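You operate a simulated robot arm through the tools that you are given. There is no shell and no other tool. Be economical: measure what you need, move in short steps, check, and stop when the job is done.

You run a simulated robot arm. Do the job below in one go: nothing can be reset, and whatever is moved stays where it is left.

Task
Blow the dusty side of the tree on the stand clean and hang the tree on hook 1.
Fine: stand knob to B to turn that side to the nozzle, flow knob to ON, air button; flow knob back to OFF.

The check looks at the end state, three seconds after you hand in, the way a careful person would. Anything else that was tipped, shoved, dropped, spilled or broken makes it a failure.

Robot
A 6-joint arm with a two-finger gripper on a trunk, on a base that drives. Base frame: it is fixed to the floor where the robot stands at the start and does not move with it; the origin is under the middle of the robot, x ahead of it, y to its left, z up. Units: m, rad, N and s.
With the tool pointing down near the work surface it reaches from about 0.12 to 0.84 m from the robot's upright axis, wherever it stands. Its first joint turns from -2.897 to 2.897 rad. Places, roughly: brace rod (2x2x10 cm) [1, -0.1, 0.9]; bracket pattern [1.5, 0, 1]; dip tank switch [0.5, -0.3, 0.9]; drip tray (13x20x3 cm) [0.4, -0.6, 0.9]; elbow pattern [1.5, 0, 1]; flange pattern [1.25, 0, 1]; hot plate dial [1.3, 0.3, 0.9]; hot plate switch [1.2, 0.3, 0.9]; iron heater dial [1.7, 0.3, 0.9]; iron heater switch [1.8, 0.3, 0.9]; lever pattern [1.25, 0, 1]; ring pattern [1.25, 0, 1]; runner [1.5, 0.25, 1]; soldering iron [1.5, 0.5, 1]; sticky wax pot switch [0.9, 0, 0.9]; tree bench flow knob [0.5, -0.1, 0.8]. Payload 1.66 kg.
The tool frame sits at the grasp point between the pads (the TCP): z along the fingers, y along the line on which they close. The tips reach 0.016 m beyond it. The gripper opens to 0.111 m. The gripper's body begins 0.104 m behind the TCP.
Orientation is that of the tool frame in the base frame, as a unit quaternion [x, y, z, w]. With the fingers straight down and closing along the base's y, the tool's x points along the base's -x, its y along +y and its z along -z.

Tools
- The arm moves only by the tool servo_tool. Its argument "series" is one flat list of numbers, 7 for each row, row after row: the shift along the tool's x, y, z in units of 20 mm (1.0 is 20 mm), then the turn, a rotation vector about the tool's x, y, z in units of 8 degrees (1.0 is 8 degrees), then the closure, from 0 (fully open) to 1 (shut). In form: [dx, dy, dz, ax, ay, az, grip, dx, dy, dz, ax, ay, az, grip, ...]. A call has 1 to 12 rows; each row shifts and turns the commanded pose from where the row before left it, along the tool's axes as they then stand. A call with a number of a shift or a turn outside -1 to 1 is refused whole. Each row takes 0.2 s and may step no farther than 0.05 m and 0.15 rad from the row before; otherwise, or with a gripper value out of range, the whole call is refused. Where a pose cannot be reached the arm comes as near as it can. A force on the tool above 40 N (or 10 N above the force at the start of the call, whichever is more), or a blocked arm, ends the call early, and 0.2 s more pass. Each finger halts on what it meets, pressing with about 32 N; the grip force reading is that of the motor and also rises with nothing between the fingers. The clock runs only during rows and for 0.2 s after the last one: add rows that do not move to give the fingers time. It gives the time, the measured TCP pose, the force on the tool (base axes), the opening and the grip force at its end, in the units of the frame above (readings bear some noise), with the torque about the TCP (base axes, N m) and any sound that the robot's microphone picked up.
- Cameras (640 x 400 px; columns grow to the right, rows downward): "scene" is now at [0.0372, 0.1249, 1.5428]; the picture's right is [-0.76, -0.64, 0.00], its down [-0.39, 0.46, -0.80] and it looks along [0.52, -0.61, -0.60] (base axes); focal length 279 px, centre (320, 200). "wrist" rides on the gripper at [0.07, 0.014, -0.143] in the tool frame; the picture's right is [-0.19, 0.98, 0.00], its down [-0.87, -0.17, -0.47] and it looks along [-0.46, -0.09, 0.88] (tool axes); focal length 230 px, centre (320, 200).
- camera(camera): a new picture of that camera. No time passes.
- raise_lower(by): slides the trunk up (or, below 0, down) by that many m; the arm and the scene camera ride with it, the base frame stays. It gives what a move gives, with no picture.
- drive_base(legs): drives the robot by 1 to 6 legs, each [ahead, left, turn to the left] in m, m and rad, along the robot's own axes; the way and the turn of a leg run together, so that a leg with both is an arc; at most 1.5 m and 3.142 rad a leg. The arm and the cameras ride along, it lands a little off, and it stops where it bumps. It gives what a move gives.
- head_to(pan, tilt): turns the head with the scene camera to pan (to the left, within 2.094 rad either way) and tilt (down, from -0.506 to 1.204), counted from straight ahead of the robot. It gives what a move gives.
- point_at(camera, pixels): for up to 12 pixels [column, row] of the newest picture of that camera ("zoom" is the newest enlarged one), the place [x, y, z] in the base frame of the surface seen there, good to about 0.002 m. No time passes.
- zoom(camera, box): a new picture of the part [left, top, right, bottom] of that camera's present view, enlarged. No time passes.
- sign_off(): hands the job in; it is judged then, once.

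Work in short steps. Measure before you move; look again where a grasp or a placing could have gone wrong, and mend it. You have 80 turns and 48 pictures in all, those below and enlarged ones among them. Open the gripper and draw the arm clear of the work before you hand the job in, unless the task says otherwise.

The tools are called after "Emit:" as a command line: name --argument value ..., lists and objects as JSON in quotes. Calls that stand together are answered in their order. servo_tool: Moves the arm, as the interface text tells. Its arguments: {"type":"object","properties":{"series":{"type":"array","items":{"type":"number"}}},"required":["series"]} The other tools are called the same way: raise_lower (by) slides the trunk up or down; drive_base (legs) drives the base; head_to (pan, tilt) turns the head that bears the scene camera; camera (camera) takes a picture; point_at (camera, pixels) gives the place of the surface under pixels of a picture; zoom (camera, box) takes an enlarged picture of a part of a camera's view; sign_off () hands the job in.

At the start:

```text
t: 0.0
tool_pos: [0.4669, -0.1284, 1.3141]
ee_rot: [0.0, 1.0, 0.0, -0.001]
contact_force: [0.5, 0.0, -0.2]
moment: [-0.01, 0.01, 0.02]
gripper_width: 0.1108
finger_force: 0.1
trunk travel left (down, up): [-0.125, 0.465]
robot x, y, heading: [0.0033, 0.0021, -0.002]
head pan, tilt: [-0.871, 0.641]
```

scene: 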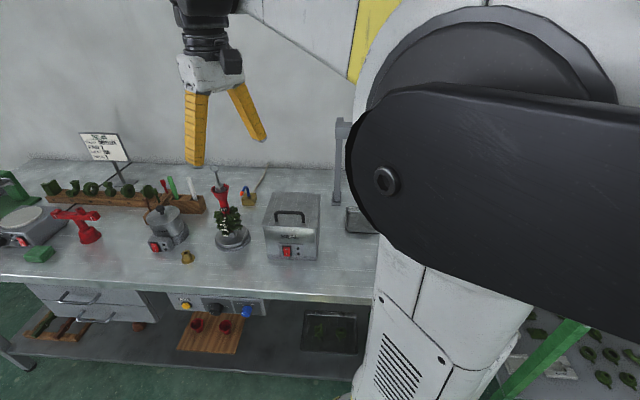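
wrist: 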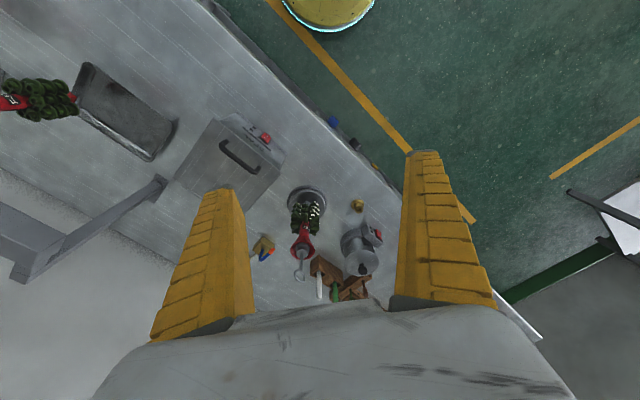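

The scene view shows the tree on the stand near (230,225) and the front-panel knobs near (185-245,305). I zoom in on both.

Emit:
zoom --camera "scene" --box '[140, 150, 300, 250]'

Emit:
zoom --camera "scene" --box '[150, 270, 290, 358]'

Emit:
point_at --camera "scene" --pixels '[[232, 240], [226, 215], [220, 190], [185, 305], [213, 308], [247, 311], [340, 125], [290, 220], [340, 185]]'

```text
4.00 times, centred on (220, 200) of scene
```

zoom: 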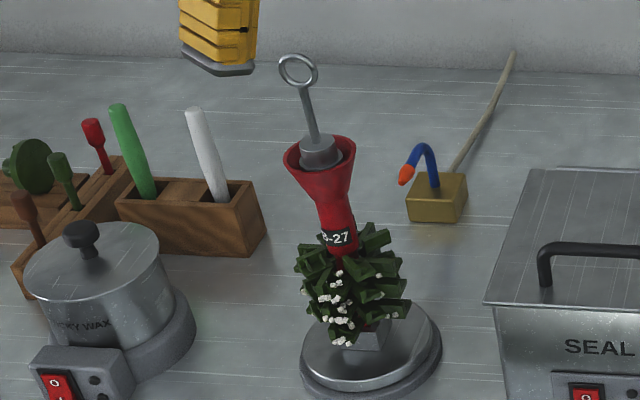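

```text
4.55 times, centred on (220, 314) of scene
```

zoom: 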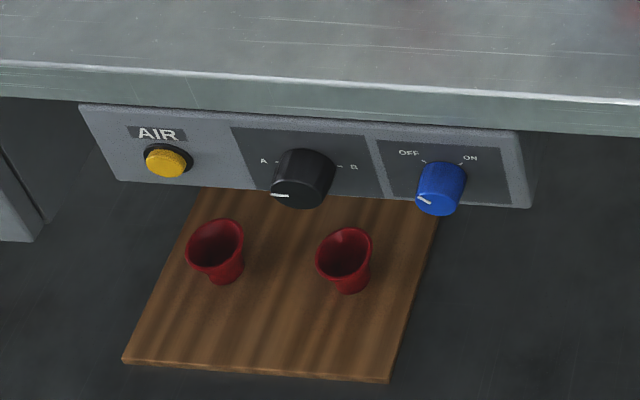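

```text
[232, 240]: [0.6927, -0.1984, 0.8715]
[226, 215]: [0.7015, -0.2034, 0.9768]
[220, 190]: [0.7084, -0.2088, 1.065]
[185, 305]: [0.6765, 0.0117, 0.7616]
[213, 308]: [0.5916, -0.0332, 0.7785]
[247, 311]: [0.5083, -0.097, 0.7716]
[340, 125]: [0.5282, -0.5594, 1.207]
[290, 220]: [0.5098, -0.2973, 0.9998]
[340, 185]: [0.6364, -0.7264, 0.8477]
```

The stand knob reads A, flow is OFF, and the tree is on the stand with its dusty (white) side facing us. Next I look for the hooks to the right and read the sign.

Emit:
head_to --pan -1.5 --tilt 0.5

Emit:
camera --camera "scene"

Emit:
zoom --camera "wrist" --box '[0, 60, 352, 280]'

```text
t: 1.0
tool_pos: [0.4671, -0.1281, 1.3122]
ee_rot: [-0.001, 1.0, 0.0, 0.0]
contact_force: [0.0, -0.8, -0.1]
moment: [-0.05, 0.02, 0.02]
gripper_width: 0.111
finger_force: 0.2
trunk travel left (down, up): [-0.125, 0.465]
robot x, y, heading: [-0.0031, -0.0018, 0.001]
head pan, tilt: [-1.499, 0.499]
```

```text
43 pictures are left
```

scene: 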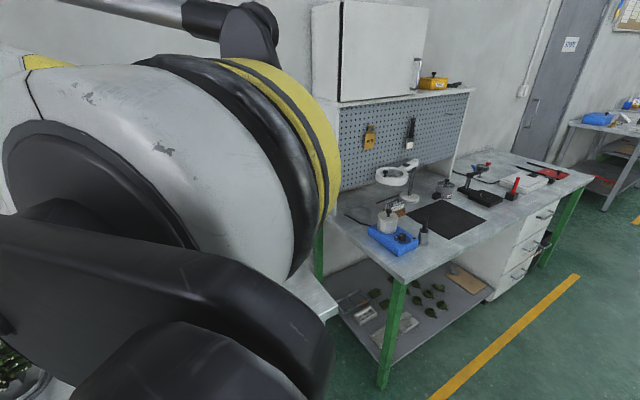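

```text
1.82 times, centred on (176, 170) of wrist
```

zoom: 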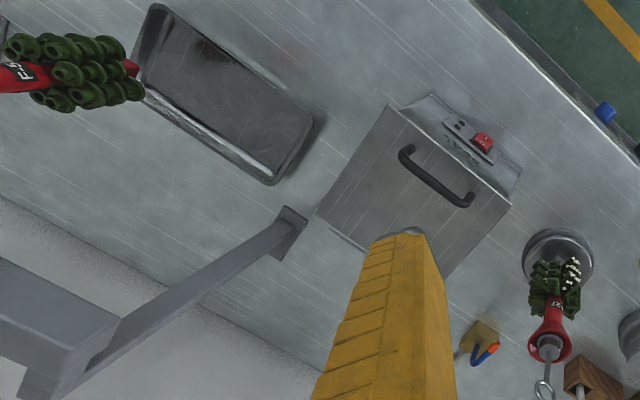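

The arm blocks the scene view, so I measure the rack and the hanging tree from the enlarged wrist picture.

Emit:
point_at --camera "zoom" --pixels '[[285, 235], [120, 330], [45, 295], [20, 345], [80, 75], [20, 75], [215, 95], [425, 180], [560, 290], [545, 390], [475, 355], [605, 112]]'

Emit:
head_to --pan -1.1 --tilt 0.3

Emit:
camera --camera "scene"

```text
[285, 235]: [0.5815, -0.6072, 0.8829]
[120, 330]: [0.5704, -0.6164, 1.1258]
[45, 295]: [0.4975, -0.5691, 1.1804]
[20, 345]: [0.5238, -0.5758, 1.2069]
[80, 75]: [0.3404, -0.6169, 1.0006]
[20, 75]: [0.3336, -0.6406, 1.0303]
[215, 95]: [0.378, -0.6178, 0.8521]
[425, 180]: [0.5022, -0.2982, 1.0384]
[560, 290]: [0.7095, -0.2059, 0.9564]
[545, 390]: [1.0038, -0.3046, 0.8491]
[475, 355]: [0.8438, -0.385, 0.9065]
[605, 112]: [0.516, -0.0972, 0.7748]
```

```text
t: 1.9
tool_pos: [0.4669, -0.1277, 1.3143]
ee_rot: [0.001, 1.0, 0.0, 0.0]
contact_force: [0.1, 0.0, 0.6]
moment: [0.02, 0.06, 0.0]
gripper_width: 0.1109
finger_force: 0.0
trunk travel left (down, up): [-0.125, 0.465]
robot x, y, heading: [-0.0005, -0.0012, -0.004]
head pan, tilt: [-1.1, 0.3]
```

```text
41 pictures are left
```

scene: 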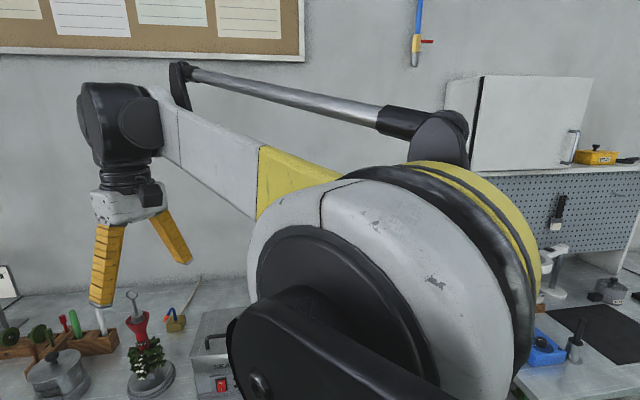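

Before driving I check the yellow object on the floor and the bench front edge line in the wrist picture.

Emit:
point_at --camera "wrist" --pixels '[[325, 8], [290, 8], [240, 40], [300, 100], [390, 185], [335, 120], [355, 143], [590, 200], [620, 195]]'

Emit:
head_to --pan 0.3 --tilt 0.7

Emit:
camera --camera "scene"

```text
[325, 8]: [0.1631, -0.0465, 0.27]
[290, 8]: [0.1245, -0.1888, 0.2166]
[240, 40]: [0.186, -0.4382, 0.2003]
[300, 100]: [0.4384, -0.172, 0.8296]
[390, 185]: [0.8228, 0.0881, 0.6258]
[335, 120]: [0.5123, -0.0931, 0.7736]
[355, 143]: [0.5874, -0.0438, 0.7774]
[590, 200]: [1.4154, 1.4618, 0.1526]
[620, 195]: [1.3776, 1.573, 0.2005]
```

```text
t: 3.4
tool_pos: [0.4673, -0.1279, 1.3129]
ee_rot: [0.0, 1.0, 0.001, 0.0]
contact_force: [-1.0, -1.1, 0.2]
moment: [0.01, -0.01, -0.01]
gripper_width: 0.111
finger_force: 0.0
trunk travel left (down, up): [-0.125, 0.465]
robot x, y, heading: [-0.0012, 0.0014, 0.005]
head pan, tilt: [0.3, 0.7]
```

```text
40 pictures are left
```

scene: 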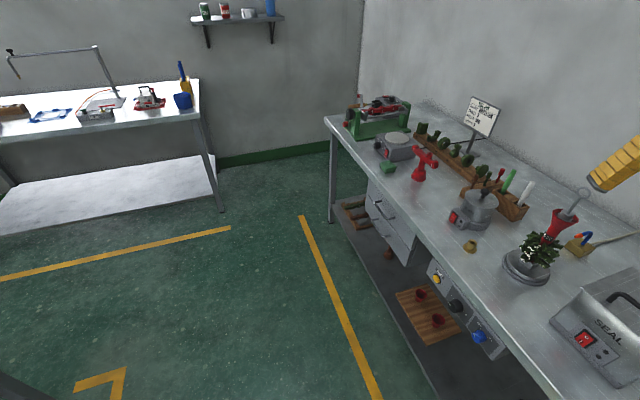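

The floor to the left is clear (the yellow object is the robot's own base). I read the sign and measure the bench edge, panel and knobs.

Emit:
zoom --camera "scene" --box '[450, 85, 530, 135]'

Emit:
point_at --camera "scene" --pixels '[[405, 200], [550, 385], [400, 205], [437, 278], [456, 305], [478, 337], [445, 267], [492, 335], [527, 275], [468, 247]]'

```text
8.00 times, centred on (490, 110) of scene
```

zoom: 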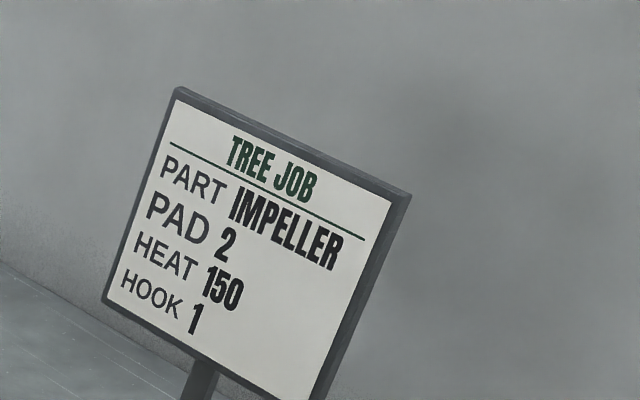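

```text
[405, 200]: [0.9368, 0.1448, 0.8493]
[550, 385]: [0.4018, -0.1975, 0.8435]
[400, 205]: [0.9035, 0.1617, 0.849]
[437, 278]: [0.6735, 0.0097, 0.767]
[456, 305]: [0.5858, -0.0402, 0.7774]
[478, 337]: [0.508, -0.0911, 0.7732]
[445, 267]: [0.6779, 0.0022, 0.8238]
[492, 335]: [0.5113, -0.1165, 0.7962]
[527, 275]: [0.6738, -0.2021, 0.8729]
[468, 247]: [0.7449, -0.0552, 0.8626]
```

Sign confirms hook 1. The bench runs at about 0.57 rad and the knobs sit near z 0.775, so I drive to stand squarely in front of the knobs, about 0.6 m away.

Emit:
drive_base --legs '[[0.286, 0.48, 0], [0, 0, -1.0]]'

Emit:
head_to --pan 0.0 --tilt 0.75

Emit:
camera --camera "scene"

```text
t: 9.2
tool_pos: [0.4334, 0.0178, 1.3142]
ee_rot: [0.478, 0.879, -0.001, 0.0]
contact_force: [-0.4, 0.0, 0.2]
moment: [-0.03, 0.0, -0.03]
gripper_width: 0.1109
finger_force: 0.0
trunk travel left (down, up): [-0.125, 0.465]
robot x, y, heading: [0.2887, 0.4765, -0.994]
head pan, tilt: [0.3, 0.7]
```

```text
t: 10.0
tool_pos: [0.4346, 0.0182, 1.3136]
ee_rot: [0.477, 0.879, 0.0, 0.0]
contact_force: [0.3, 0.0, 0.7]
moment: [0.03, -0.01, 0.03]
gripper_width: 0.1111
finger_force: 0.0
trunk travel left (down, up): [-0.125, 0.465]
robot x, y, heading: [0.2897, 0.4788, -0.995]
head pan, tilt: [0.0, 0.75]
```

```text
38 pictures are left
```

scene: 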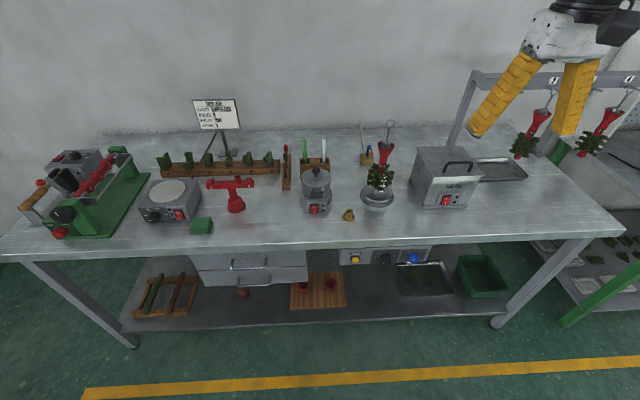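

Now the bench, panel and hook rack on the right are all visible. I zoom in on the rack and the panel and measure the edge.

Emit:
point_at --camera "scene" --pixels '[[100, 253], [580, 234], [355, 258], [384, 257], [413, 256], [345, 262], [425, 254], [387, 125], [377, 200]]'

Emit:
zoom --camera "scene" --box '[460, 60, 640, 172]'

Emit:
zoom --camera "scene" --box '[330, 235, 440, 303]'

```text
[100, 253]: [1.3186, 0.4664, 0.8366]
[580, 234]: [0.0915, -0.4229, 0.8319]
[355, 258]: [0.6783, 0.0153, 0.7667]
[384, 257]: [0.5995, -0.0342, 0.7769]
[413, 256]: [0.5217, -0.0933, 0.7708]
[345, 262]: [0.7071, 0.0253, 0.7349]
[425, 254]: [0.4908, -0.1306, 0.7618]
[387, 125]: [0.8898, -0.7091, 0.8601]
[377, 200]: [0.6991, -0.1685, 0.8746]
```

```text
3.56 times, centred on (550, 116) of scene
```

zoom: 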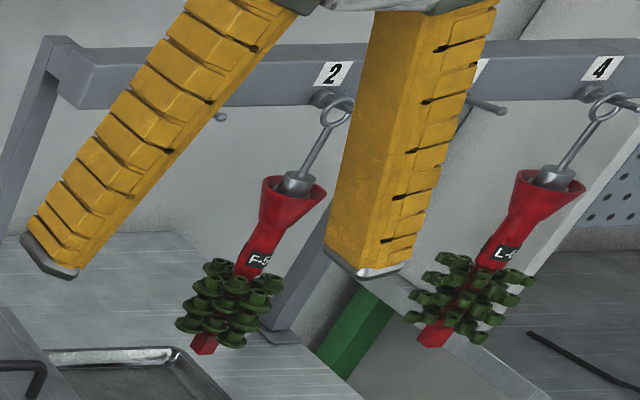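

```text
5.82 times, centred on (385, 269) of scene
```

zoom: 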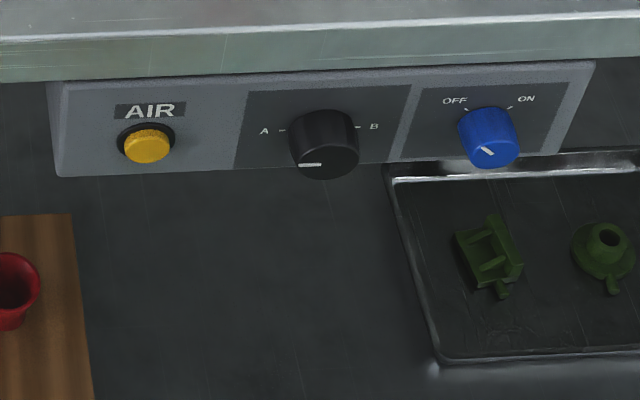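

The bench angle is 0.627 rad, and the panel is vertical and flush with the edge. I measure the knob faces, pointers and button.

Emit:
point_at --camera "zoom" --pixels '[[148, 148], [327, 162], [308, 165], [322, 120], [345, 140], [300, 140], [494, 152], [487, 115], [486, 150], [262, 131], [374, 127], [80, 100]]'

Emit:
drive_base --legs '[[0, 0, 0.05]]'

```text
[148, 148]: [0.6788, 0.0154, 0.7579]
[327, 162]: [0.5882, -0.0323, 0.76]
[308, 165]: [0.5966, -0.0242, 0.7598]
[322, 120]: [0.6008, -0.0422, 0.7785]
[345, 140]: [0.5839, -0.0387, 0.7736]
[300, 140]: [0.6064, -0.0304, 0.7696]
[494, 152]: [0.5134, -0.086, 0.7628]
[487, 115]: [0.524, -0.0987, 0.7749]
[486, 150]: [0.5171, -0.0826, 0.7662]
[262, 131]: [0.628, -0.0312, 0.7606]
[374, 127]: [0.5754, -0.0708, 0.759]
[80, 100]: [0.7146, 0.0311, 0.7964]
```

```text
t: 10.8
tool_pos: [0.4572, 0.0246, 1.315]
ee_rot: [0.455, 0.89, 0.0, 0.0]
contact_force: [0.5, 0.1, 0.2]
moment: [-0.02, 0.03, 0.01]
gripper_width: 0.1112
finger_force: 0.1
trunk travel left (down, up): [-0.125, 0.465]
robot x, y, heading: [0.2856, 0.4782, -0.946]
head pan, tilt: [0.0, 0.75]
```

Geometry in bench coordinates: the stand knob is centred at s≈0.457, z≈0.760 with A and B 180° apart, the flow knob is at s≈0.366 and AIR at s≈0.559. The faces are at depth ≈0.371. I lower the trunk and pitch the tool to point at the panel.

Emit:
raise_lower --by -0.12

Emit:
servo_tool --series '[0, 0, 0, 0, -1, 0, 0, 0, 0, 0, 0, -1, 0, 0, 0, 0, 0, 0, -1, 0, 0, 0, 0, 0, 0, -1, 0, 0, 0, 0, 0, 0, -1, 0, 0, 0, 0, 0, 0, -1, 0, 0, 0, 0, 0, 0, -1, 0, 0, 0, 0, 0, 0, -1, 0, 0, 0, 0, 0, 0, -1, 0, 0, 0, 0, 0, 0, -1, 0, 0, 0, 0, 0, 0, -1, 0, 0, 0, 0, 0, 0, -0.25, 0, 0]'

```text
t: 12.3
tool_pos: [0.4569, 0.0253, 1.1944]
ee_rot: [0.456, 0.89, -0.001, 0.0]
contact_force: [-0.2, 0.7, 0.5]
moment: [-0.01, 0.02, 0.0]
gripper_width: 0.1108
finger_force: 0.1
trunk travel left (down, up): [-0.005, 0.585]
robot x, y, heading: [0.289, 0.4791, -0.943]
head pan, tilt: [0.0, 0.75]
```

```text
t: 14.9
tool_pos: [0.457, 0.0246, 1.1946]
ee_rot: [0.322, 0.629, -0.324, 0.629]
contact_force: [0.4, -0.3, -0.1]
moment: [-0.01, -0.02, 0.0]
gripper_width: 0.111
finger_force: 0.1
trunk travel left (down, up): [-0.005, 0.585]
robot x, y, heading: [0.2885, 0.4788, -0.948]
head pan, tilt: [0.0, 0.75]
```

The tool is now level and aligned, so I descend in front of the bench while shifting left toward the stand knob.

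Emit:
servo_tool --series '[1, 0.3, 0, 0, 0, 0, 0.3, 1, 0.3, 0, 0, 0, 0, 0.3, 1, 0.3, 0, 0, 0, 0, 0.3, 1, 0.3, 0, 0, 0, 0, 0.3, 1, 0.3, 0, 0, 0, 0, 0.3, 1, 0.3, 0, 0, 0, 0, 0.3, 1, 0.3, 0, 0, 0, 0, 0.3, 1, 0.3, 0, 0, 0, 0, 0.3, 1, 0.3, 0, 0, 0, 0, 0.3, 1, 0.3, 0, 0, 0, 0, 0.3, 1, 0.3, 0, 0, 0, 0, 0.3, 1, 0.3, 0, 0, 0, 0, 0.3]'

Emit:
servo_tool --series '[1, 0, 0, 0, 0, 0, 0.3, 1, 0, 0, 0, 0, 0, 0.3, 1, 0, 0, 0, 0, 0, 0.3, 1, 0, 0, 0, 0, 0, 0.3, 1, 0, 0, 0, 0, 0, 0.3, 1, 0, 0, 0, 0, 0, 0.3, 1, 0, 0, 0, 0, 0, 0.3, 1, 0, 0, 0, 0, 0, 0.3, 1, 0, 0, 0, 0, 0, 0.3, 0.73, 0, 0, 0, 0, 0, 0.3]'

Emit:
camera --camera "wrist"

Emit:
camera --camera "scene"

```text
t: 17.5
tool_pos: [0.5179, 0.0613, 1.0436]
ee_rot: [0.322, 0.63, -0.322, 0.629]
contact_force: [0.9, 0.1, -0.2]
moment: [0.01, -0.02, 0.0]
gripper_width: 0.0791
finger_force: 0.6
out of reach, approached as far as the arm can: row 8, 9, 10, 11, 12
trunk travel left (down, up): [-0.005, 0.585]
robot x, y, heading: [0.2859, 0.4748, -0.946]
head pan, tilt: [0.0, 0.75]
```

```text
t: 19.7
tool_pos: [0.5179, 0.0616, 1.0437]
ee_rot: [0.323, 0.63, -0.322, 0.629]
contact_force: [-0.3, 0.8, 0.4]
moment: [-0.02, -0.01, -0.01]
gripper_width: 0.0792
finger_force: 0.4
out of reach, approached as far as the arm can: row 1, 2, 3, 4, 5, 6, 7, 8, 9, 10
trunk travel left (down, up): [-0.005, 0.585]
robot x, y, heading: [0.2884, 0.4782, -0.944]
head pan, tilt: [0.0, 0.75]
```

```text
35 pictures are left
```

wrist: 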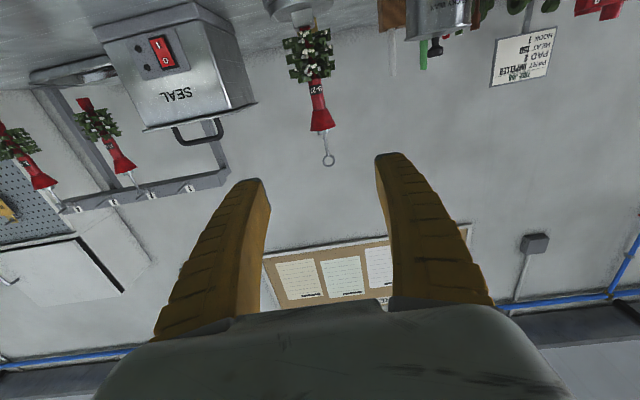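

```text
34 pictures are left
```

scene: 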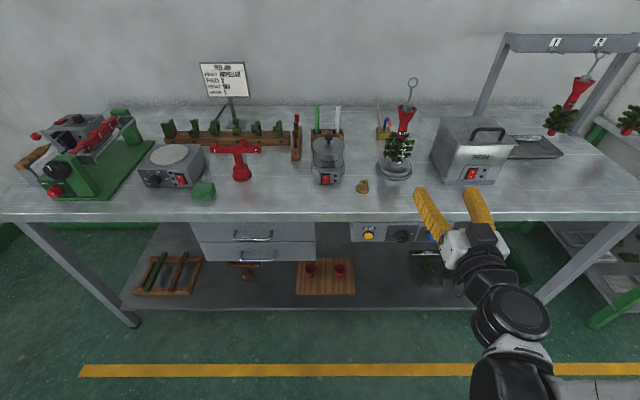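

The arm is too folded to reach the knob level (stopped at z 1.04). I back the base up 0.22 m and continue down with the arm more extended.

Emit:
drive_base --legs '[[-0.22, 0, 0]]'

Emit:
servo_tool --series '[0, 0, 1, 0, 0, 0, 0.3, 0, 0, 1, 0, 0, 0, 0.3, 0, 0, 1, 0, 0, 0, 0.3, 0, 0, 1, 0, 0, 0, 0.3, 0, 0, 1, 0, 0, 0, 0.3, 0, 0, 1, 0, 0, 0, 0.3, 0, 0, 1, 0, 0, 0, 0.3, 0, 0, 1, 0, 0, 0, 0.3, 0, 0, 1, 0, 0, 0, 0.3, 0, 0, 1, 0, 0, 0, 0.3]'

Emit:
servo_tool --series '[1, 0, 0, 0, 0, 0, 0.3, 1, 0, 0, 0, 0, 0, 0.3, 1, 0, 0, 0, 0, 0, 0.3, 1, 0, 0, 0, 0, 0, 0.3, 1, 0, 0, 0, 0, 0, 0.3, 1, 0, 0, 0, 0, 0, 0.3, 1, 0, 0, 0, 0, 0, 0.3, 1, 0, 0, 0, 0, 0, 0.3, 1, 0, 0, 0, 0, 0, 0.3, 1, 0, 0, 0, 0, 0, 0.3]'

```text
t: 21.4
tool_pos: [0.3908, 0.2391, 1.0446]
ee_rot: [0.322, 0.63, -0.321, 0.629]
contact_force: [-0.1, -0.5, -0.4]
moment: [-0.03, -0.02, -0.01]
gripper_width: 0.0792
finger_force: 1.2
trunk travel left (down, up): [-0.005, 0.585]
robot x, y, heading: [0.1578, 0.6533, -0.938]
head pan, tilt: [0.0, 0.75]
```

```text
t: 23.6
tool_pos: [0.5094, 0.0759, 1.0429]
ee_rot: [0.32, 0.631, -0.32, 0.63]
contact_force: [0.2, 0.6, -0.1]
moment: [0.02, 0.05, 0.01]
gripper_width: 0.0792
finger_force: 0.6
trunk travel left (down, up): [-0.005, 0.585]
robot x, y, heading: [0.159, 0.654, -0.938]
head pan, tilt: [0.0, 0.75]
```

```text
t: 25.8
tool_pos: [0.5389, 0.021, 0.916]
ee_rot: [0.321, 0.631, -0.32, 0.629]
contact_force: [0.2, 0.2, 0.6]
moment: [-0.02, -0.01, 0.02]
gripper_width: 0.0791
finger_force: 1.4
out of reach, approached as far as the arm can: row 4, 5, 6, 7, 8, 9, 10
trunk travel left (down, up): [-0.005, 0.585]
robot x, y, heading: [0.1612, 0.6572, -0.944]
head pan, tilt: [0.0, 0.75]
```

Pointing straight ahead at this height hits a wrist limit. A sideways wrist (robot facing along the bench, near the start spot) avoids that, so I first raise and retract the tool.

Emit:
servo_tool --series '[-1, 0, -1, 0, 0, 0, 0.3, -1, 0, -1, 0, 0, 0, 0.3, -1, 0, -1, 0, 0, 0, 0.3, -1, 0, -1, 0, 0, 0, 0.3, -1, 0, -1, 0, 0, 0, 0.3, -1, 0, -1, 0, 0, 0, 0.3, -1, 0, -1, 0, 0, 0, 0.3, -1, 0, -1, 0, 0, 0, 0.3, -1, 0, -1, 0, 0, 0, 0.3, -1, 0, -1, 0, 0, 0, 0.3]'

Emit:
drive_base --legs '[[0, 0, 1.571], [-0.566, -0.438, 0]]'

Emit:
head_to --pan -0.9 --tilt 0.75

Emit:
camera --camera "scene"

```text
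t: 28.0
tool_pos: [0.4206, 0.1828, 1.1159]
ee_rot: [0.32, 0.631, -0.32, 0.631]
contact_force: [0.6, -0.4, 0.3]
moment: [0.02, 0.0, 0.03]
gripper_width: 0.0789
finger_force: 1.1
trunk travel left (down, up): [-0.005, 0.585]
robot x, y, heading: [0.1607, 0.6521, -0.943]
head pan, tilt: [0.0, 0.75]
```

```text
t: 35.7
tool_pos: [0.4317, 0.2218, 1.1159]
ee_rot: [-0.216, 0.675, 0.215, 0.672]
contact_force: [-0.1, 1.0, -0.2]
moment: [-0.02, -0.01, 0.02]
gripper_width: 0.0788
finger_force: 1.3
trunk travel left (down, up): [-0.005, 0.585]
robot x, y, heading: [-0.0475, -0.0333, 0.623]
head pan, tilt: [0.0, 0.75]
```

```text
t: 36.9
tool_pos: [0.43, 0.2217, 1.1154]
ee_rot: [-0.216, 0.675, 0.215, 0.673]
contact_force: [-0.3, 0.4, 0.3]
moment: [0.02, 0.0, 0.01]
gripper_width: 0.0791
finger_force: 0.7
trunk travel left (down, up): [-0.005, 0.585]
robot x, y, heading: [-0.0464, -0.033, 0.618]
head pan, tilt: [-0.901, 0.75]
```

```text
33 pictures are left
```

scene: 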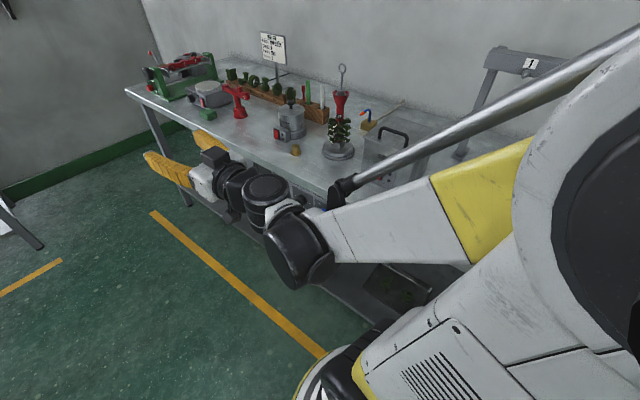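

The pose is as planned (s≈0.48, depth≈0.07, tool pointing along the bench). I yaw the tool 90° right to face the panel.

Emit:
servo_tool --series '[0, 0, 0, 1, 0, 0, 0.3, 0, 0, 0, 1, 0, 0, 0.3, 0, 0, 0, 1, 0, 0, 0.3, 0, 0, 0, 1, 0, 0, 0.3, 0, 0, 0, 1, 0, 0, 0.3, 0, 0, 0, 1, 0, 0, 0.3, 0, 0, 0, 1, 0, 0, 0.3, 0, 0, 0, 1, 0, 0, 0.3, 0, 0, 0, 1, 0, 0, 0.3, 0, 0, 0, 1, 0, 0, 0.3, 0, 0, 0, 1, 0, 0, 0.3, 0, 0, 0, 0.2, 0, 0, 0.3]'

Emit:
servo_tool --series '[1, 0, 0.5, 0, 0, 0, 0.3, 1, 0, 0.5, 0, 0, 0, 0.3, 1, 0, 0.5, 0, 0, 0, 0.3, 1, 0, 0.5, 0, 0, 0, 0.3, 1, 0, 0.5, 0, 0, 0, 0.3, 1, 0, 0.5, 0, 0, 0, 0.3, 1, 0, 0.5, 0, 0, 0, 0.3, 1, 0, 0.5, 0, 0, 0, 0.3, 1, 0, 0.5, 0, 0, 0, 0.3, 1, 0, 0.5, 0, 0, 0, 0.3, 1, 0, 0.5, 0, 0, 0, 0.3, 1, 0, 0.5, 0, 0, 0, 0.3]'

```text
t: 39.5
tool_pos: [0.4304, 0.2214, 1.1157]
ee_rot: [0.321, 0.63, -0.322, 0.629]
contact_force: [0.7, 0.0, -0.2]
moment: [-0.04, 0.0, -0.02]
gripper_width: 0.0788
finger_force: 0.3
trunk travel left (down, up): [-0.005, 0.585]
robot x, y, heading: [-0.0439, -0.0337, 0.617]
head pan, tilt: [-0.901, 0.75]
```

```text
t: 42.1
tool_pos: [0.5011, 0.1235, 0.8759]
ee_rot: [0.321, 0.63, -0.323, 0.629]
contact_force: [0.0, -0.2, -0.8]
moment: [0.0, 0.0, 0.03]
gripper_width: 0.0791
finger_force: 0.4
trunk travel left (down, up): [-0.005, 0.585]
robot x, y, heading: [-0.0434, -0.0368, 0.612]
head pan, tilt: [-0.901, 0.75]
```

It works. I go down to knob height and line up in front of the stand knob, then look through the wrist camera.

Emit:
servo_tool --series '[1, 0, 0, 0, 0, 0, 0.3, 1, 0, 0, 0, 0, 0, 0.3, 1, 0, 0, 0, 0, 0, 0.3, 1, 0, 0, 0, 0, 0, 0.3, 1, -0.5, 0, 0, 0, 0, 0.3, 0.8, -0.55, 0, 0, 0, 0, 0.3, 0, 0, 1, 0, 0, 0, 0.3, 0, 0, 1, 0, 0, 0, 0.3]'

Emit:
camera --camera "wrist"

```text
t: 43.9
tool_pos: [0.5473, 0.1139, 0.7792]
ee_rot: [0.322, 0.63, -0.323, 0.629]
contact_force: [-0.2, 0.4, 0.1]
moment: [0.0, 0.01, 0.02]
gripper_width: 0.079
finger_force: 1.1
out of reach, approached as far as the arm can: row 2, 3, 4, 5, 6, 8
trunk travel left (down, up): [-0.005, 0.585]
robot x, y, heading: [-0.0455, -0.0377, 0.617]
head pan, tilt: [-0.901, 0.75]
```

```text
32 pictures are left
```

wrist: 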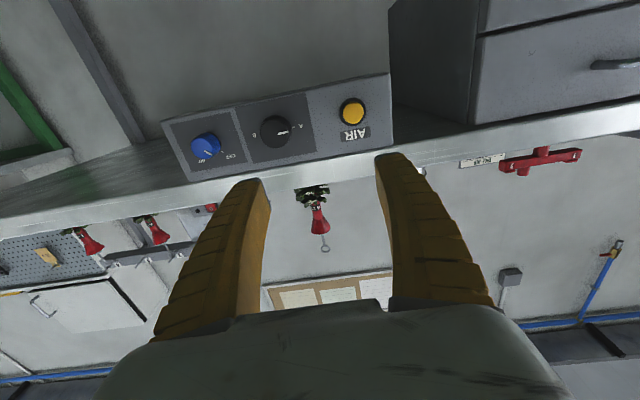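

There's still a fold limit for the wrist near the robot (z 0.779 reached). I back the base 0.17 m along the bench to extend the arm, then lower again.

Emit:
drive_base --legs '[[-0.17, 0, 0.01]]'

Emit:
servo_tool --series '[0, 1, 0, 0, 0, 0, 0.3, 0, 1, 0, 0, 0, 0, 0.3, 0, 1, 0, 0, 0, 0, 0.3, 0, 1, 0, 0, 0, 0, 0.3, 0, 1, 0, 0, 0, 0, 0.3, 0, 0.8, 0, 0, 0, 0, 0.3, 0.5, 0, 0, 0, 0, 0, 0.3, 0.5, 0, 0, 0, 0, 0, 0.3]'

```text
t: 45.4
tool_pos: [0.4079, 0.0182, 0.78]
ee_rot: [0.321, 0.63, -0.321, 0.63]
contact_force: [-0.1, -1.5, 0.0]
moment: [-0.02, 0.0, 0.01]
gripper_width: 0.0793
finger_force: 1.4
trunk travel left (down, up): [-0.005, 0.585]
robot x, y, heading: [-0.1828, -0.1334, 0.621]
head pan, tilt: [-0.901, 0.75]
```

```text
t: 47.2
tool_pos: [0.5023, 0.088, 0.7593]
ee_rot: [0.321, 0.63, -0.322, 0.629]
contact_force: [-0.3, 0.0, 0.7]
moment: [-0.01, 0.01, 0.03]
gripper_width: 0.079
finger_force: 1.0
trunk travel left (down, up): [-0.005, 0.585]
robot x, y, heading: [-0.1856, -0.1332, 0.626]
head pan, tilt: [-0.901, 0.75]
```

Knob height reached at s≈0.458, depth≈0.223. I look and measure the knobs up close.

Emit:
zoom --camera "wrist" --box '[130, 40, 450, 240]'

```text
2.00 times, centred on (290, 140) of wrist
```

zoom: 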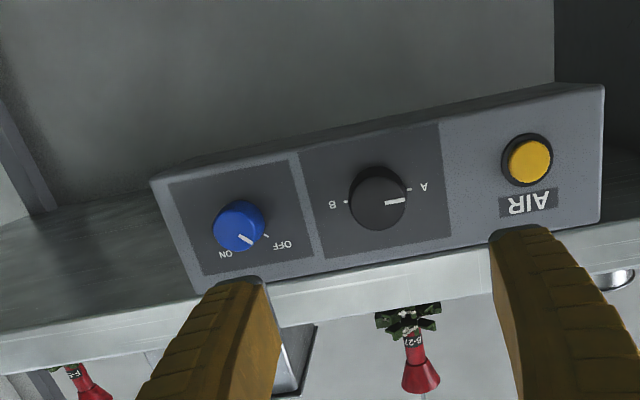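

I measure knob centres, pointers and labels from this enlargement.

Emit:
point_at --camera "zoom" --pixels '[[378, 203], [402, 200], [352, 204], [378, 228], [424, 187], [333, 205], [236, 229], [250, 243], [267, 236], [231, 251], [529, 161], [530, 184]]'

```text
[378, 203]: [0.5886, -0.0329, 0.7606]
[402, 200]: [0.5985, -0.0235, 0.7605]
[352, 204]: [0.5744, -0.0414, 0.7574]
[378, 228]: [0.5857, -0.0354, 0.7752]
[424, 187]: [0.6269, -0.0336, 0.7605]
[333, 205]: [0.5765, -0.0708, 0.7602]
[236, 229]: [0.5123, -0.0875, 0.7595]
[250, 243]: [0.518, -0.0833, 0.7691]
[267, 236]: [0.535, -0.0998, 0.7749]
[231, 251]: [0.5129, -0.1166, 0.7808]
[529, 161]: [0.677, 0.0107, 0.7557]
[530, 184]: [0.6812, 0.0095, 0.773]
```

Knob centre is at s 0.4574, z 0.7605, with the face at 0.372 and the panel at 0.395. I pre-roll the gripper −90° so the 180° turn stays centred, then advance to the knob.

Emit:
servo_tool --series '[0, 0, 0, 0, 0, -1, 0.3, 0, 0, 0, 0, 0, -1, 0.3, 0, 0, 0, 0, 0, -1, 0.3, 0, 0, 0, 0, 0, -1, 0.3, 0, 0, 0, 0, 0, -1, 0.3, 0, 0, 0, 0, 0, -1, 0.3, 0, 0, 0, 0, 0, -1, 0.3, 0, 0, 0, 0, 0, -1, 0.3, 0, 0, 0, 0, 0, -1, 0.3, 0, 0, 0, 0, 0, -1, 0.3, 0, 0, 0, 0, 0, -1, 0.3, 0, 0, 0, 0, 0, -0.25, 0.3]'

Emit:
servo_tool --series '[0, 0, 1, 0, 0, 0, 0.3, 0, 0, 1, 0, 0, 0, 0.3, 0, 0, 1, 0, 0, 0, 0.3, 0, 0, 1, 0, 0, 0, 0.3, 0, 0, 1, 0, 0, 0, 0.3]'

Emit:
camera --camera "wrist"

```text
t: 49.8
tool_pos: [0.501, 0.0868, 0.7592]
ee_rot: [-0.174, 0.686, -0.656, 0.262]
contact_force: [-0.4, -0.1, 0.4]
moment: [0.01, 0.0, -0.02]
gripper_width: 0.079
finger_force: 1.2
out of reach, approached as far as the arm can: row 11
trunk travel left (down, up): [-0.005, 0.585]
robot x, y, heading: [-0.1845, -0.1324, 0.626]
head pan, tilt: [-0.901, 0.75]
```

```text
t: 51.0
tool_pos: [0.5592, 0.0058, 0.7595]
ee_rot: [-0.175, 0.685, -0.657, 0.262]
contact_force: [0.2, -0.2, -0.4]
moment: [0.04, -0.02, -0.01]
gripper_width: 0.0791
finger_force: 1.2
trunk travel left (down, up): [-0.005, 0.585]
robot x, y, heading: [-0.1811, -0.1365, 0.627]
head pan, tilt: [-0.901, 0.75]
```

```text
30 pictures are left
```

wrist: 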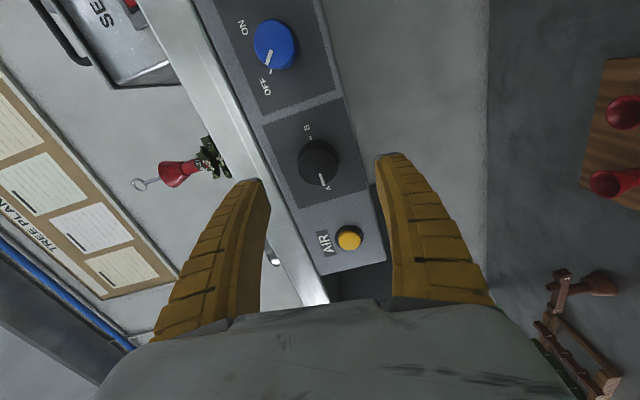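

The roll settled at −83°, near its limit, which leaves room for +180°. I advance 48 mm with tiny corrections and close on the knob.

Emit:
servo_tool --series '[-0.06, -0.05, 0.8, 0, 0, 0, 0.3, 0, 0, 0.8, 0, 0, 0, 0.3, 0, 0, 0.8, 0, 0, 0, 0.3, 0, 0, 0, 0, 0, 0, 0.6, 0, 0, 0, 0, 0, 0, 0.8, 0, 0, 0, 0, 0, 0, 0.8]'

```text
t: 52.4
tool_pos: [0.5886, -0.0318, 0.7622]
ee_rot: [-0.174, 0.685, -0.657, 0.262]
contact_force: [-7.0, 2.3, -18.2]
moment: [0.13, 0.01, -0.57]
gripper_width: 0.0322
finger_force: 34.4
out of reach, approached as far as the arm can: row 3
trunk travel left (down, up): [-0.005, 0.585]
robot x, y, heading: [-0.1823, -0.1311, 0.624]
head pan, tilt: [-0.901, 0.75]
```

The knob is gripped (32 mm) with about 18 N pushing the tool down. I ease 1.5 mm that way and turn clockwise in steps.

Emit:
servo_tool --series '[0, 0.08, 0, 0, 0, 0, 0.8, 0, 0, 0, 0, 0, 1, 0.8, 0, 0, 0, 0, 0, 1, 0.8, 0, 0, 0, 0, 0, 1, 0.8]'

```text
t: 53.4
tool_pos: [0.5878, -0.0312, 0.7621]
ee_rot: [-0.04, 0.707, -0.594, 0.383]
contact_force: [-7.4, 9.7, -13.1]
moment: [0.1, 0.04, -0.27]
gripper_width: 0.0316
finger_force: 33.9
trunk travel left (down, up): [-0.005, 0.585]
robot x, y, heading: [-0.1846, -0.1339, 0.629]
head pan, tilt: [-0.901, 0.75]
```

Turning smoothly, so I continue.

Emit:
servo_tool --series '[0, 0, 0, 0, 0, 1, 0.8, 0, 0, 0, 0, 0, 1, 0.8, 0, 0, 0, 0, 0, 1, 0.8, 0, 0, 0, 0, 0, 1, 0.8, 0, 0, 0, 0, 0, 1, 0.8, 0, 0, 0, 0, 0, 1, 0.8, 0, 0, 0, 0, 0, 1, 0.8, 0, 0, 0, 0, 0, 1, 0.8, 0, 0, 0, 0, 0, 1, 0.8]'

Emit:
camera --camera "wrist"

```text
t: 55.2
tool_pos: [0.5858, -0.0329, 0.7622]
ee_rot: [0.346, 0.618, -0.299, 0.639]
contact_force: [-8.2, 3.2, -4.6]
moment: [0.51, 0.37, -0.14]
gripper_width: 0.031
finger_force: 34.1
trunk travel left (down, up): [-0.005, 0.585]
robot x, y, heading: [-0.185, -0.1335, 0.623]
head pan, tilt: [-0.901, 0.75]
stopped in row 9: the force on the tool passed its limit at 41 N (the readings are from after the stop); the commanded pose is now the measured one
```

```text
29 pictures are left
```

wrist: 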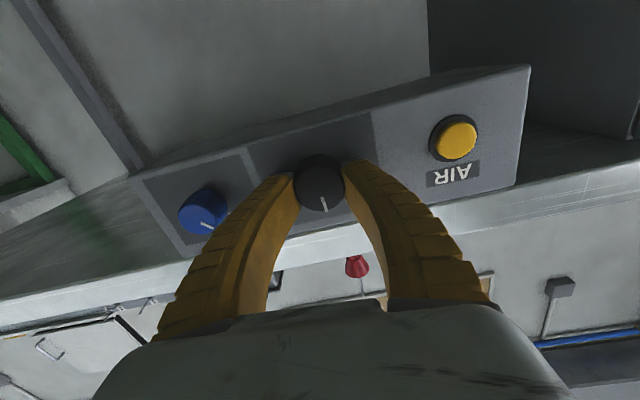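

The pointer is now straight up (halfway). The off-axis load built up and stopped the move, so I open, recentre slightly and regrip.

Emit:
servo_tool --series '[0, 0, 0, 0, 0, 0, 0.4, 0, 0, 0, 0, 0, 0, 0.4, 0, 0, 0, 0, 0, 0, 0.4]'

```text
t: 56.0
tool_pos: [0.5873, -0.0333, 0.7624]
ee_rot: [0.345, 0.619, -0.299, 0.64]
contact_force: [0.2, 0.9, -0.9]
moment: [-0.04, -0.01, 0.02]
gripper_width: 0.0685
finger_force: 1.7
trunk travel left (down, up): [-0.005, 0.585]
robot x, y, heading: [-0.1853, -0.1313, 0.624]
head pan, tilt: [-0.901, 0.75]
```

Free of contact; it sits 1.3 mm right and 1.9 mm high of centre. I correct, regrip and turn further.

Emit:
servo_tool --series '[0.08, 0.065, 0, 0, 0, 0, 0.4, 0, 0, 0, 0, 0, 0, 0.75, 0, 0, 0, 0, 0, 0, 0.75, 0, 0, 0, 0, 0, 1, 0.75, 0, 0, 0, 0, 0, 1, 0.75, 0, 0, 0, 0, 0, 1, 0.75, 0, 0, 0, 0, 0, 1, 0.75, 0, 0, 0, 0, 0, 1, 0.75]'

```text
t: 57.9
tool_pos: [0.5882, -0.0317, 0.7596]
ee_rot: [0.536, 0.464, -0.06, 0.703]
contact_force: [-4.4, -6.4, -2.2]
moment: [0.0, -0.02, -0.06]
gripper_width: 0.0346
finger_force: 4.8
trunk travel left (down, up): [-0.005, 0.585]
robot x, y, heading: [-0.1845, -0.1346, 0.622]
head pan, tilt: [-0.901, 0.75]
```

Forces are low, with the grip reading only 4.8 N. I squeeze harder and look at the pointer.

Emit:
servo_tool --series '[0, 0, 0, 0, 0, 0, 0.9, 0, 0, 0, 0, 0, 0, 0.9]'

Emit:
camera --camera "wrist"

```text
t: 58.5
tool_pos: [0.5877, -0.0328, 0.7605]
ee_rot: [0.536, 0.464, -0.062, 0.703]
contact_force: [-11.9, -6.2, -9.7]
moment: [-0.06, -0.04, -0.18]
gripper_width: 0.0317
finger_force: 34.0
trunk travel left (down, up): [-0.005, 0.585]
robot x, y, heading: [-0.1808, -0.1304, 0.624]
head pan, tilt: [-0.901, 0.75]
```

```text
28 pictures are left
```

wrist: 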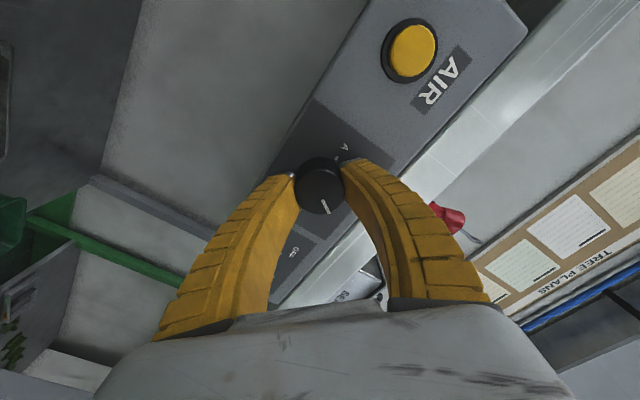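

The pointer follows the grip with a small slip. I continue clockwise with the firm grip.

Emit:
servo_tool --series '[0, 0, 0, 0, 0, 1, 0.9, 0, 0, 0, 0, 0, 1, 0.9, 0, 0, 0, 0, 0, 1, 0.9, 0, 0, 0, 0, 0, 1, 0.9, 0, 0, 0, 0, 0, 1, 0.9, 0, 0, 0, 0, 0, 1, 0.9, 0, 0, 0, 0, 0, 1, 0.9]'

Emit:
camera --camera "wrist"

```text
t: 60.0
tool_pos: [0.5865, -0.0328, 0.7607]
ee_rot: [0.691, 0.156, 0.276, 0.65]
contact_force: [-26.5, -7.0, -19.6]
moment: [0.16, 0.11, -0.18]
gripper_width: 0.0313
finger_force: 33.9
trunk travel left (down, up): [-0.005, 0.585]
robot x, y, heading: [-0.1834, -0.1324, 0.624]
head pan, tilt: [-0.901, 0.75]
```

```text
27 pictures are left
```

wrist: 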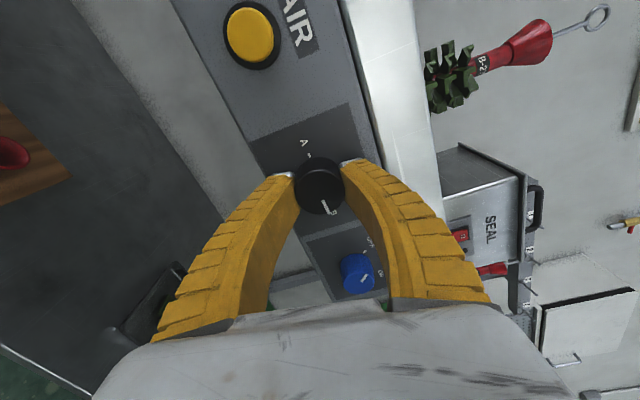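

The pointer now aims along the row toward B, and the tree shows its clean side. I release, back off and check.

Emit:
servo_tool --series '[0, 0, 0, 0, 0, 0, 0.3, 0, 0, 0, 0, 0, 0, 0.3, 0, 0, 0, 0, 0, 0, 0.3, 0, 0, -1, 0, 0, 0, 0.3, 0, 0, -1, 0, 0, 0, 0.3, 0, 0, -1, 0, 0, 0, 0.3]'

Emit:
zoom --camera "wrist" --box '[180, 0, 500, 200]'

```text
t: 61.5
tool_pos: [0.5527, 0.0163, 0.7617]
ee_rot: [0.69, 0.159, 0.275, 0.65]
contact_force: [1.1, 0.2, -0.8]
moment: [-0.02, -0.02, 0.0]
gripper_width: 0.0789
finger_force: 1.6
trunk travel left (down, up): [-0.005, 0.585]
robot x, y, heading: [-0.1817, -0.1323, 0.621]
head pan, tilt: [-0.901, 0.75]
```

```text
2.00 times, centred on (340, 100) of wrist
```

zoom: 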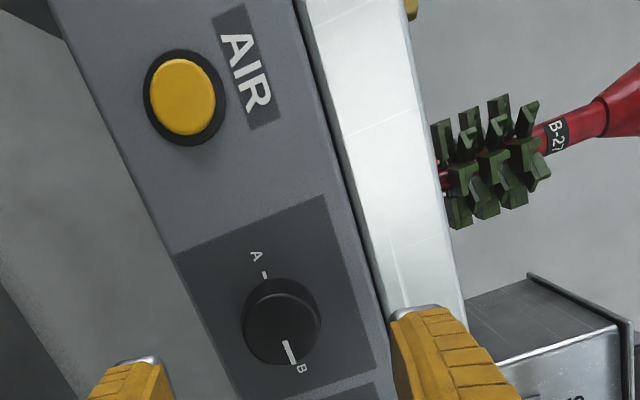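

The stand knob is on B. For the flow knob I roll back to level and shift the base 93 mm back along the bench, keeping the arm's good posture.

Emit:
servo_tool --series '[0, 0, 0, 0, 0, -1, 0.4, 0, 0, 0, 0, 0, -1, 0.4, 0, 0, 0, 0, 0, -1, 0.4, 0, 0, 0, 0, 0, -1, 0.4, 0, 0, 0, 0, 0, -1, 0.4, 0, 0, 0, 0, 0, -1, 0.4, 0, 0, 0, 0, 0, -1, 0.4, 0, 0, 0, 0, 0, -1, 0.4, 0, 0, 0, 0, 0, -1, 0.4, 0, 0, 0, 0, 0, -1, 0.4, 0, 0, 0, 0, 0, -1, 0.4, 0, 0, 0, 0, 0, -1, 0.4]'

Emit:
drive_base --legs '[[-0.093, 0, 0.004]]'

Emit:
servo_tool --series '[0, 0, 0, 0, 0, -0.5, 0.4]'

Emit:
zoom --camera "wrist" --box '[190, 60, 446, 220]'

```text
t: 64.0
tool_pos: [0.5545, 0.0148, 0.7609]
ee_rot: [0.344, 0.619, -0.3, 0.639]
contact_force: [-1.0, -0.6, -0.2]
moment: [0.01, 0.02, 0.02]
gripper_width: 0.0684
finger_force: 1.2
trunk travel left (down, up): [-0.005, 0.585]
robot x, y, heading: [-0.1838, -0.1329, 0.625]
head pan, tilt: [-0.901, 0.75]
```

```text
t: 65.2
tool_pos: [0.4762, -0.0373, 0.7597]
ee_rot: [0.343, 0.619, -0.298, 0.64]
contact_force: [-0.3, 1.1, -0.5]
moment: [-0.02, -0.03, -0.01]
gripper_width: 0.0683
finger_force: 0.7
trunk travel left (down, up): [-0.005, 0.585]
robot x, y, heading: [-0.2588, -0.1887, 0.624]
head pan, tilt: [-0.901, 0.75]
```

```text
t: 65.6
tool_pos: [0.4752, -0.037, 0.7594]
ee_rot: [0.322, 0.631, -0.321, 0.629]
contact_force: [0.7, 0.1, -0.6]
moment: [0.01, 0.0, -0.03]
gripper_width: 0.0683
finger_force: 1.0
trunk travel left (down, up): [-0.005, 0.585]
robot x, y, heading: [-0.2568, -0.1904, 0.629]
head pan, tilt: [-0.901, 0.75]
```

```text
2.50 times, centred on (318, 140) of wrist
```

zoom: 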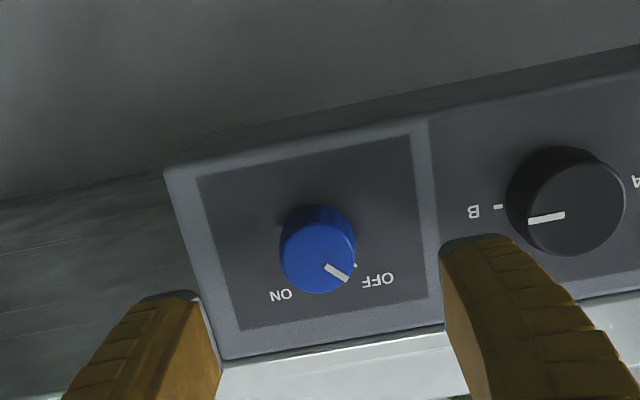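

I measure the flow knob's centre and edges.

Emit:
point_at --camera "zoom" --pixels '[[316, 260], [285, 262], [349, 255], [319, 288], [314, 232], [342, 276], [356, 265], [330, 268]]'

```text
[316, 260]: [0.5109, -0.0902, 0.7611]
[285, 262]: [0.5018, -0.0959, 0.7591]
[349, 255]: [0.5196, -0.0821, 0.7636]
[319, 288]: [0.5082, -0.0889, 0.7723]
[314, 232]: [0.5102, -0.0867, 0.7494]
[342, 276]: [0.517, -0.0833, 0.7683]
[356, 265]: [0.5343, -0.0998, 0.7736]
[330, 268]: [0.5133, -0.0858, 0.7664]
```

Flow knob centre is s≈0.361, z≈0.761, diameter ≈25 mm. I align, advance 62 mm, grip, and turn 64° clockwise first.

Emit:
servo_tool --series '[-0.05, -0.1, 1, 0, 0, 0, 0.4, 0, 0, 1, 0, 0, 0, 0.4, 0, 0, 1, 0, 0, 0, 0.4, 0, 0, 0.1, 0, 0, 0, 0.4, 0, 0, 0, 0, 0, 0, 0.92, 0, 0, 0, 0, 0, 0, 0.92, 0, 0, 0, 0, 0, 0, 0.92]'

Emit:
servo_tool --series '[0, 0, 0, 0, 0, 1, 0.92, 0, 0, 0, 0, 0, 1, 0.92, 0, 0, 0, 0, 0, 1, 0.92, 0, 0, 0, 0, 0, 1, 0.92, 0, 0, 0, 0, 0, 1, 0.92, 0, 0, 0, 0, 0, 1, 0.92, 0, 0, 0, 0, 0, 1, 0.92, 0, 0, 0, 0, 0, 1, 0.92]'

Emit:
zoom --camera "wrist" --box '[190, 100, 446, 260]'

```text
t: 67.2
tool_pos: [0.5094, -0.0879, 0.7618]
ee_rot: [0.322, 0.631, -0.32, 0.629]
contact_force: [-8.7, -1.9, -4.1]
moment: [0.58, 0.44, -0.03]
gripper_width: 0.0236
finger_force: 34.1
trunk travel left (down, up): [-0.005, 0.585]
robot x, y, heading: [-0.2619, -0.1862, 0.626]
head pan, tilt: [-0.901, 0.75]
```

```text
t: 68.9
tool_pos: [0.5094, -0.0893, 0.7606]
ee_rot: [0.589, 0.395, 0.025, 0.704]
contact_force: [-5.6, 0.8, -5.5]
moment: [0.12, 0.12, -0.14]
gripper_width: 0.0233
finger_force: 33.5
trunk travel left (down, up): [-0.005, 0.585]
robot x, y, heading: [-0.2587, -0.1821, 0.626]
head pan, tilt: [-0.901, 0.75]
stopped in row 8: the force on the tool passed its limit at 40 N (the readings are from after the stop); the commanded pose is now the measured one
```

```text
2.50 times, centred on (318, 180) of wrist
```

zoom: 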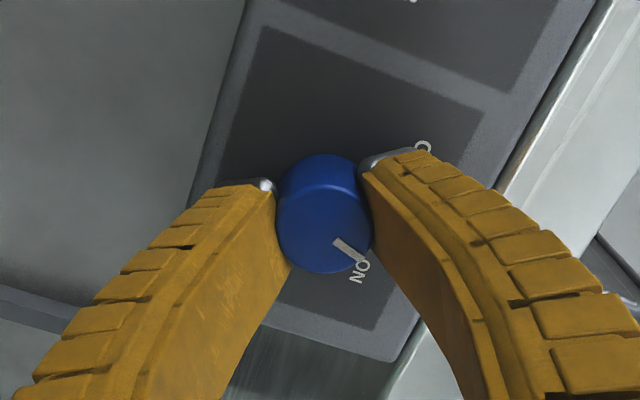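

The pointer aims at the ON label. I release, back off and check.

Emit:
servo_tool --series '[0, 0, 0, 0, 0, 0, 0.4, 0, 0, 0, 0, 0, 0, 0.4, 0, 0, -1, 0, 0, 0, 0.4, 0, 0, -1, 0, 0, 0, 0.4, 0, 0, -1, 0, 0, 0, 0.4]'

Emit:
zoom --camera "wrist" --box '[190, 40, 446, 200]'

```text
t: 70.1
tool_pos: [0.4754, -0.0413, 0.7606]
ee_rot: [0.588, 0.395, 0.025, 0.705]
contact_force: [0.2, -0.4, 0.9]
moment: [-0.03, 0.0, -0.01]
gripper_width: 0.0687
finger_force: 1.2
trunk travel left (down, up): [-0.005, 0.585]
robot x, y, heading: [-0.2597, -0.1901, 0.632]
head pan, tilt: [-0.901, 0.75]
```

```text
2.50 times, centred on (318, 120) of wrist
```

zoom: 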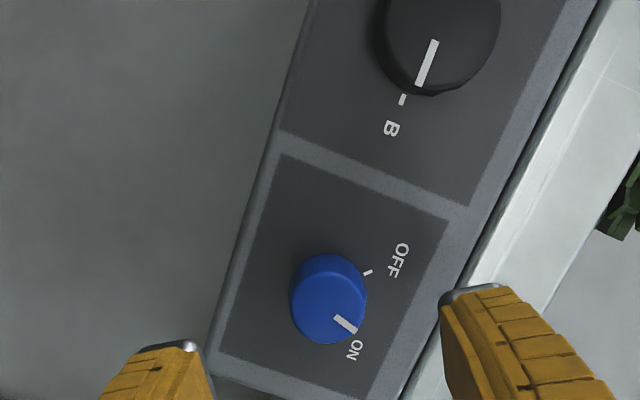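

I measure the pointer direction precisely.

Emit:
point_at --camera "zoom" --pixels '[[338, 317], [352, 330], [326, 305], [354, 348], [368, 272]]'

```text
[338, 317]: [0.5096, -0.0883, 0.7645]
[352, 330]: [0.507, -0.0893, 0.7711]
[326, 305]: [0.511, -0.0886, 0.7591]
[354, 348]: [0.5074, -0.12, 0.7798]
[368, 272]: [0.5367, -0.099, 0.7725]
```

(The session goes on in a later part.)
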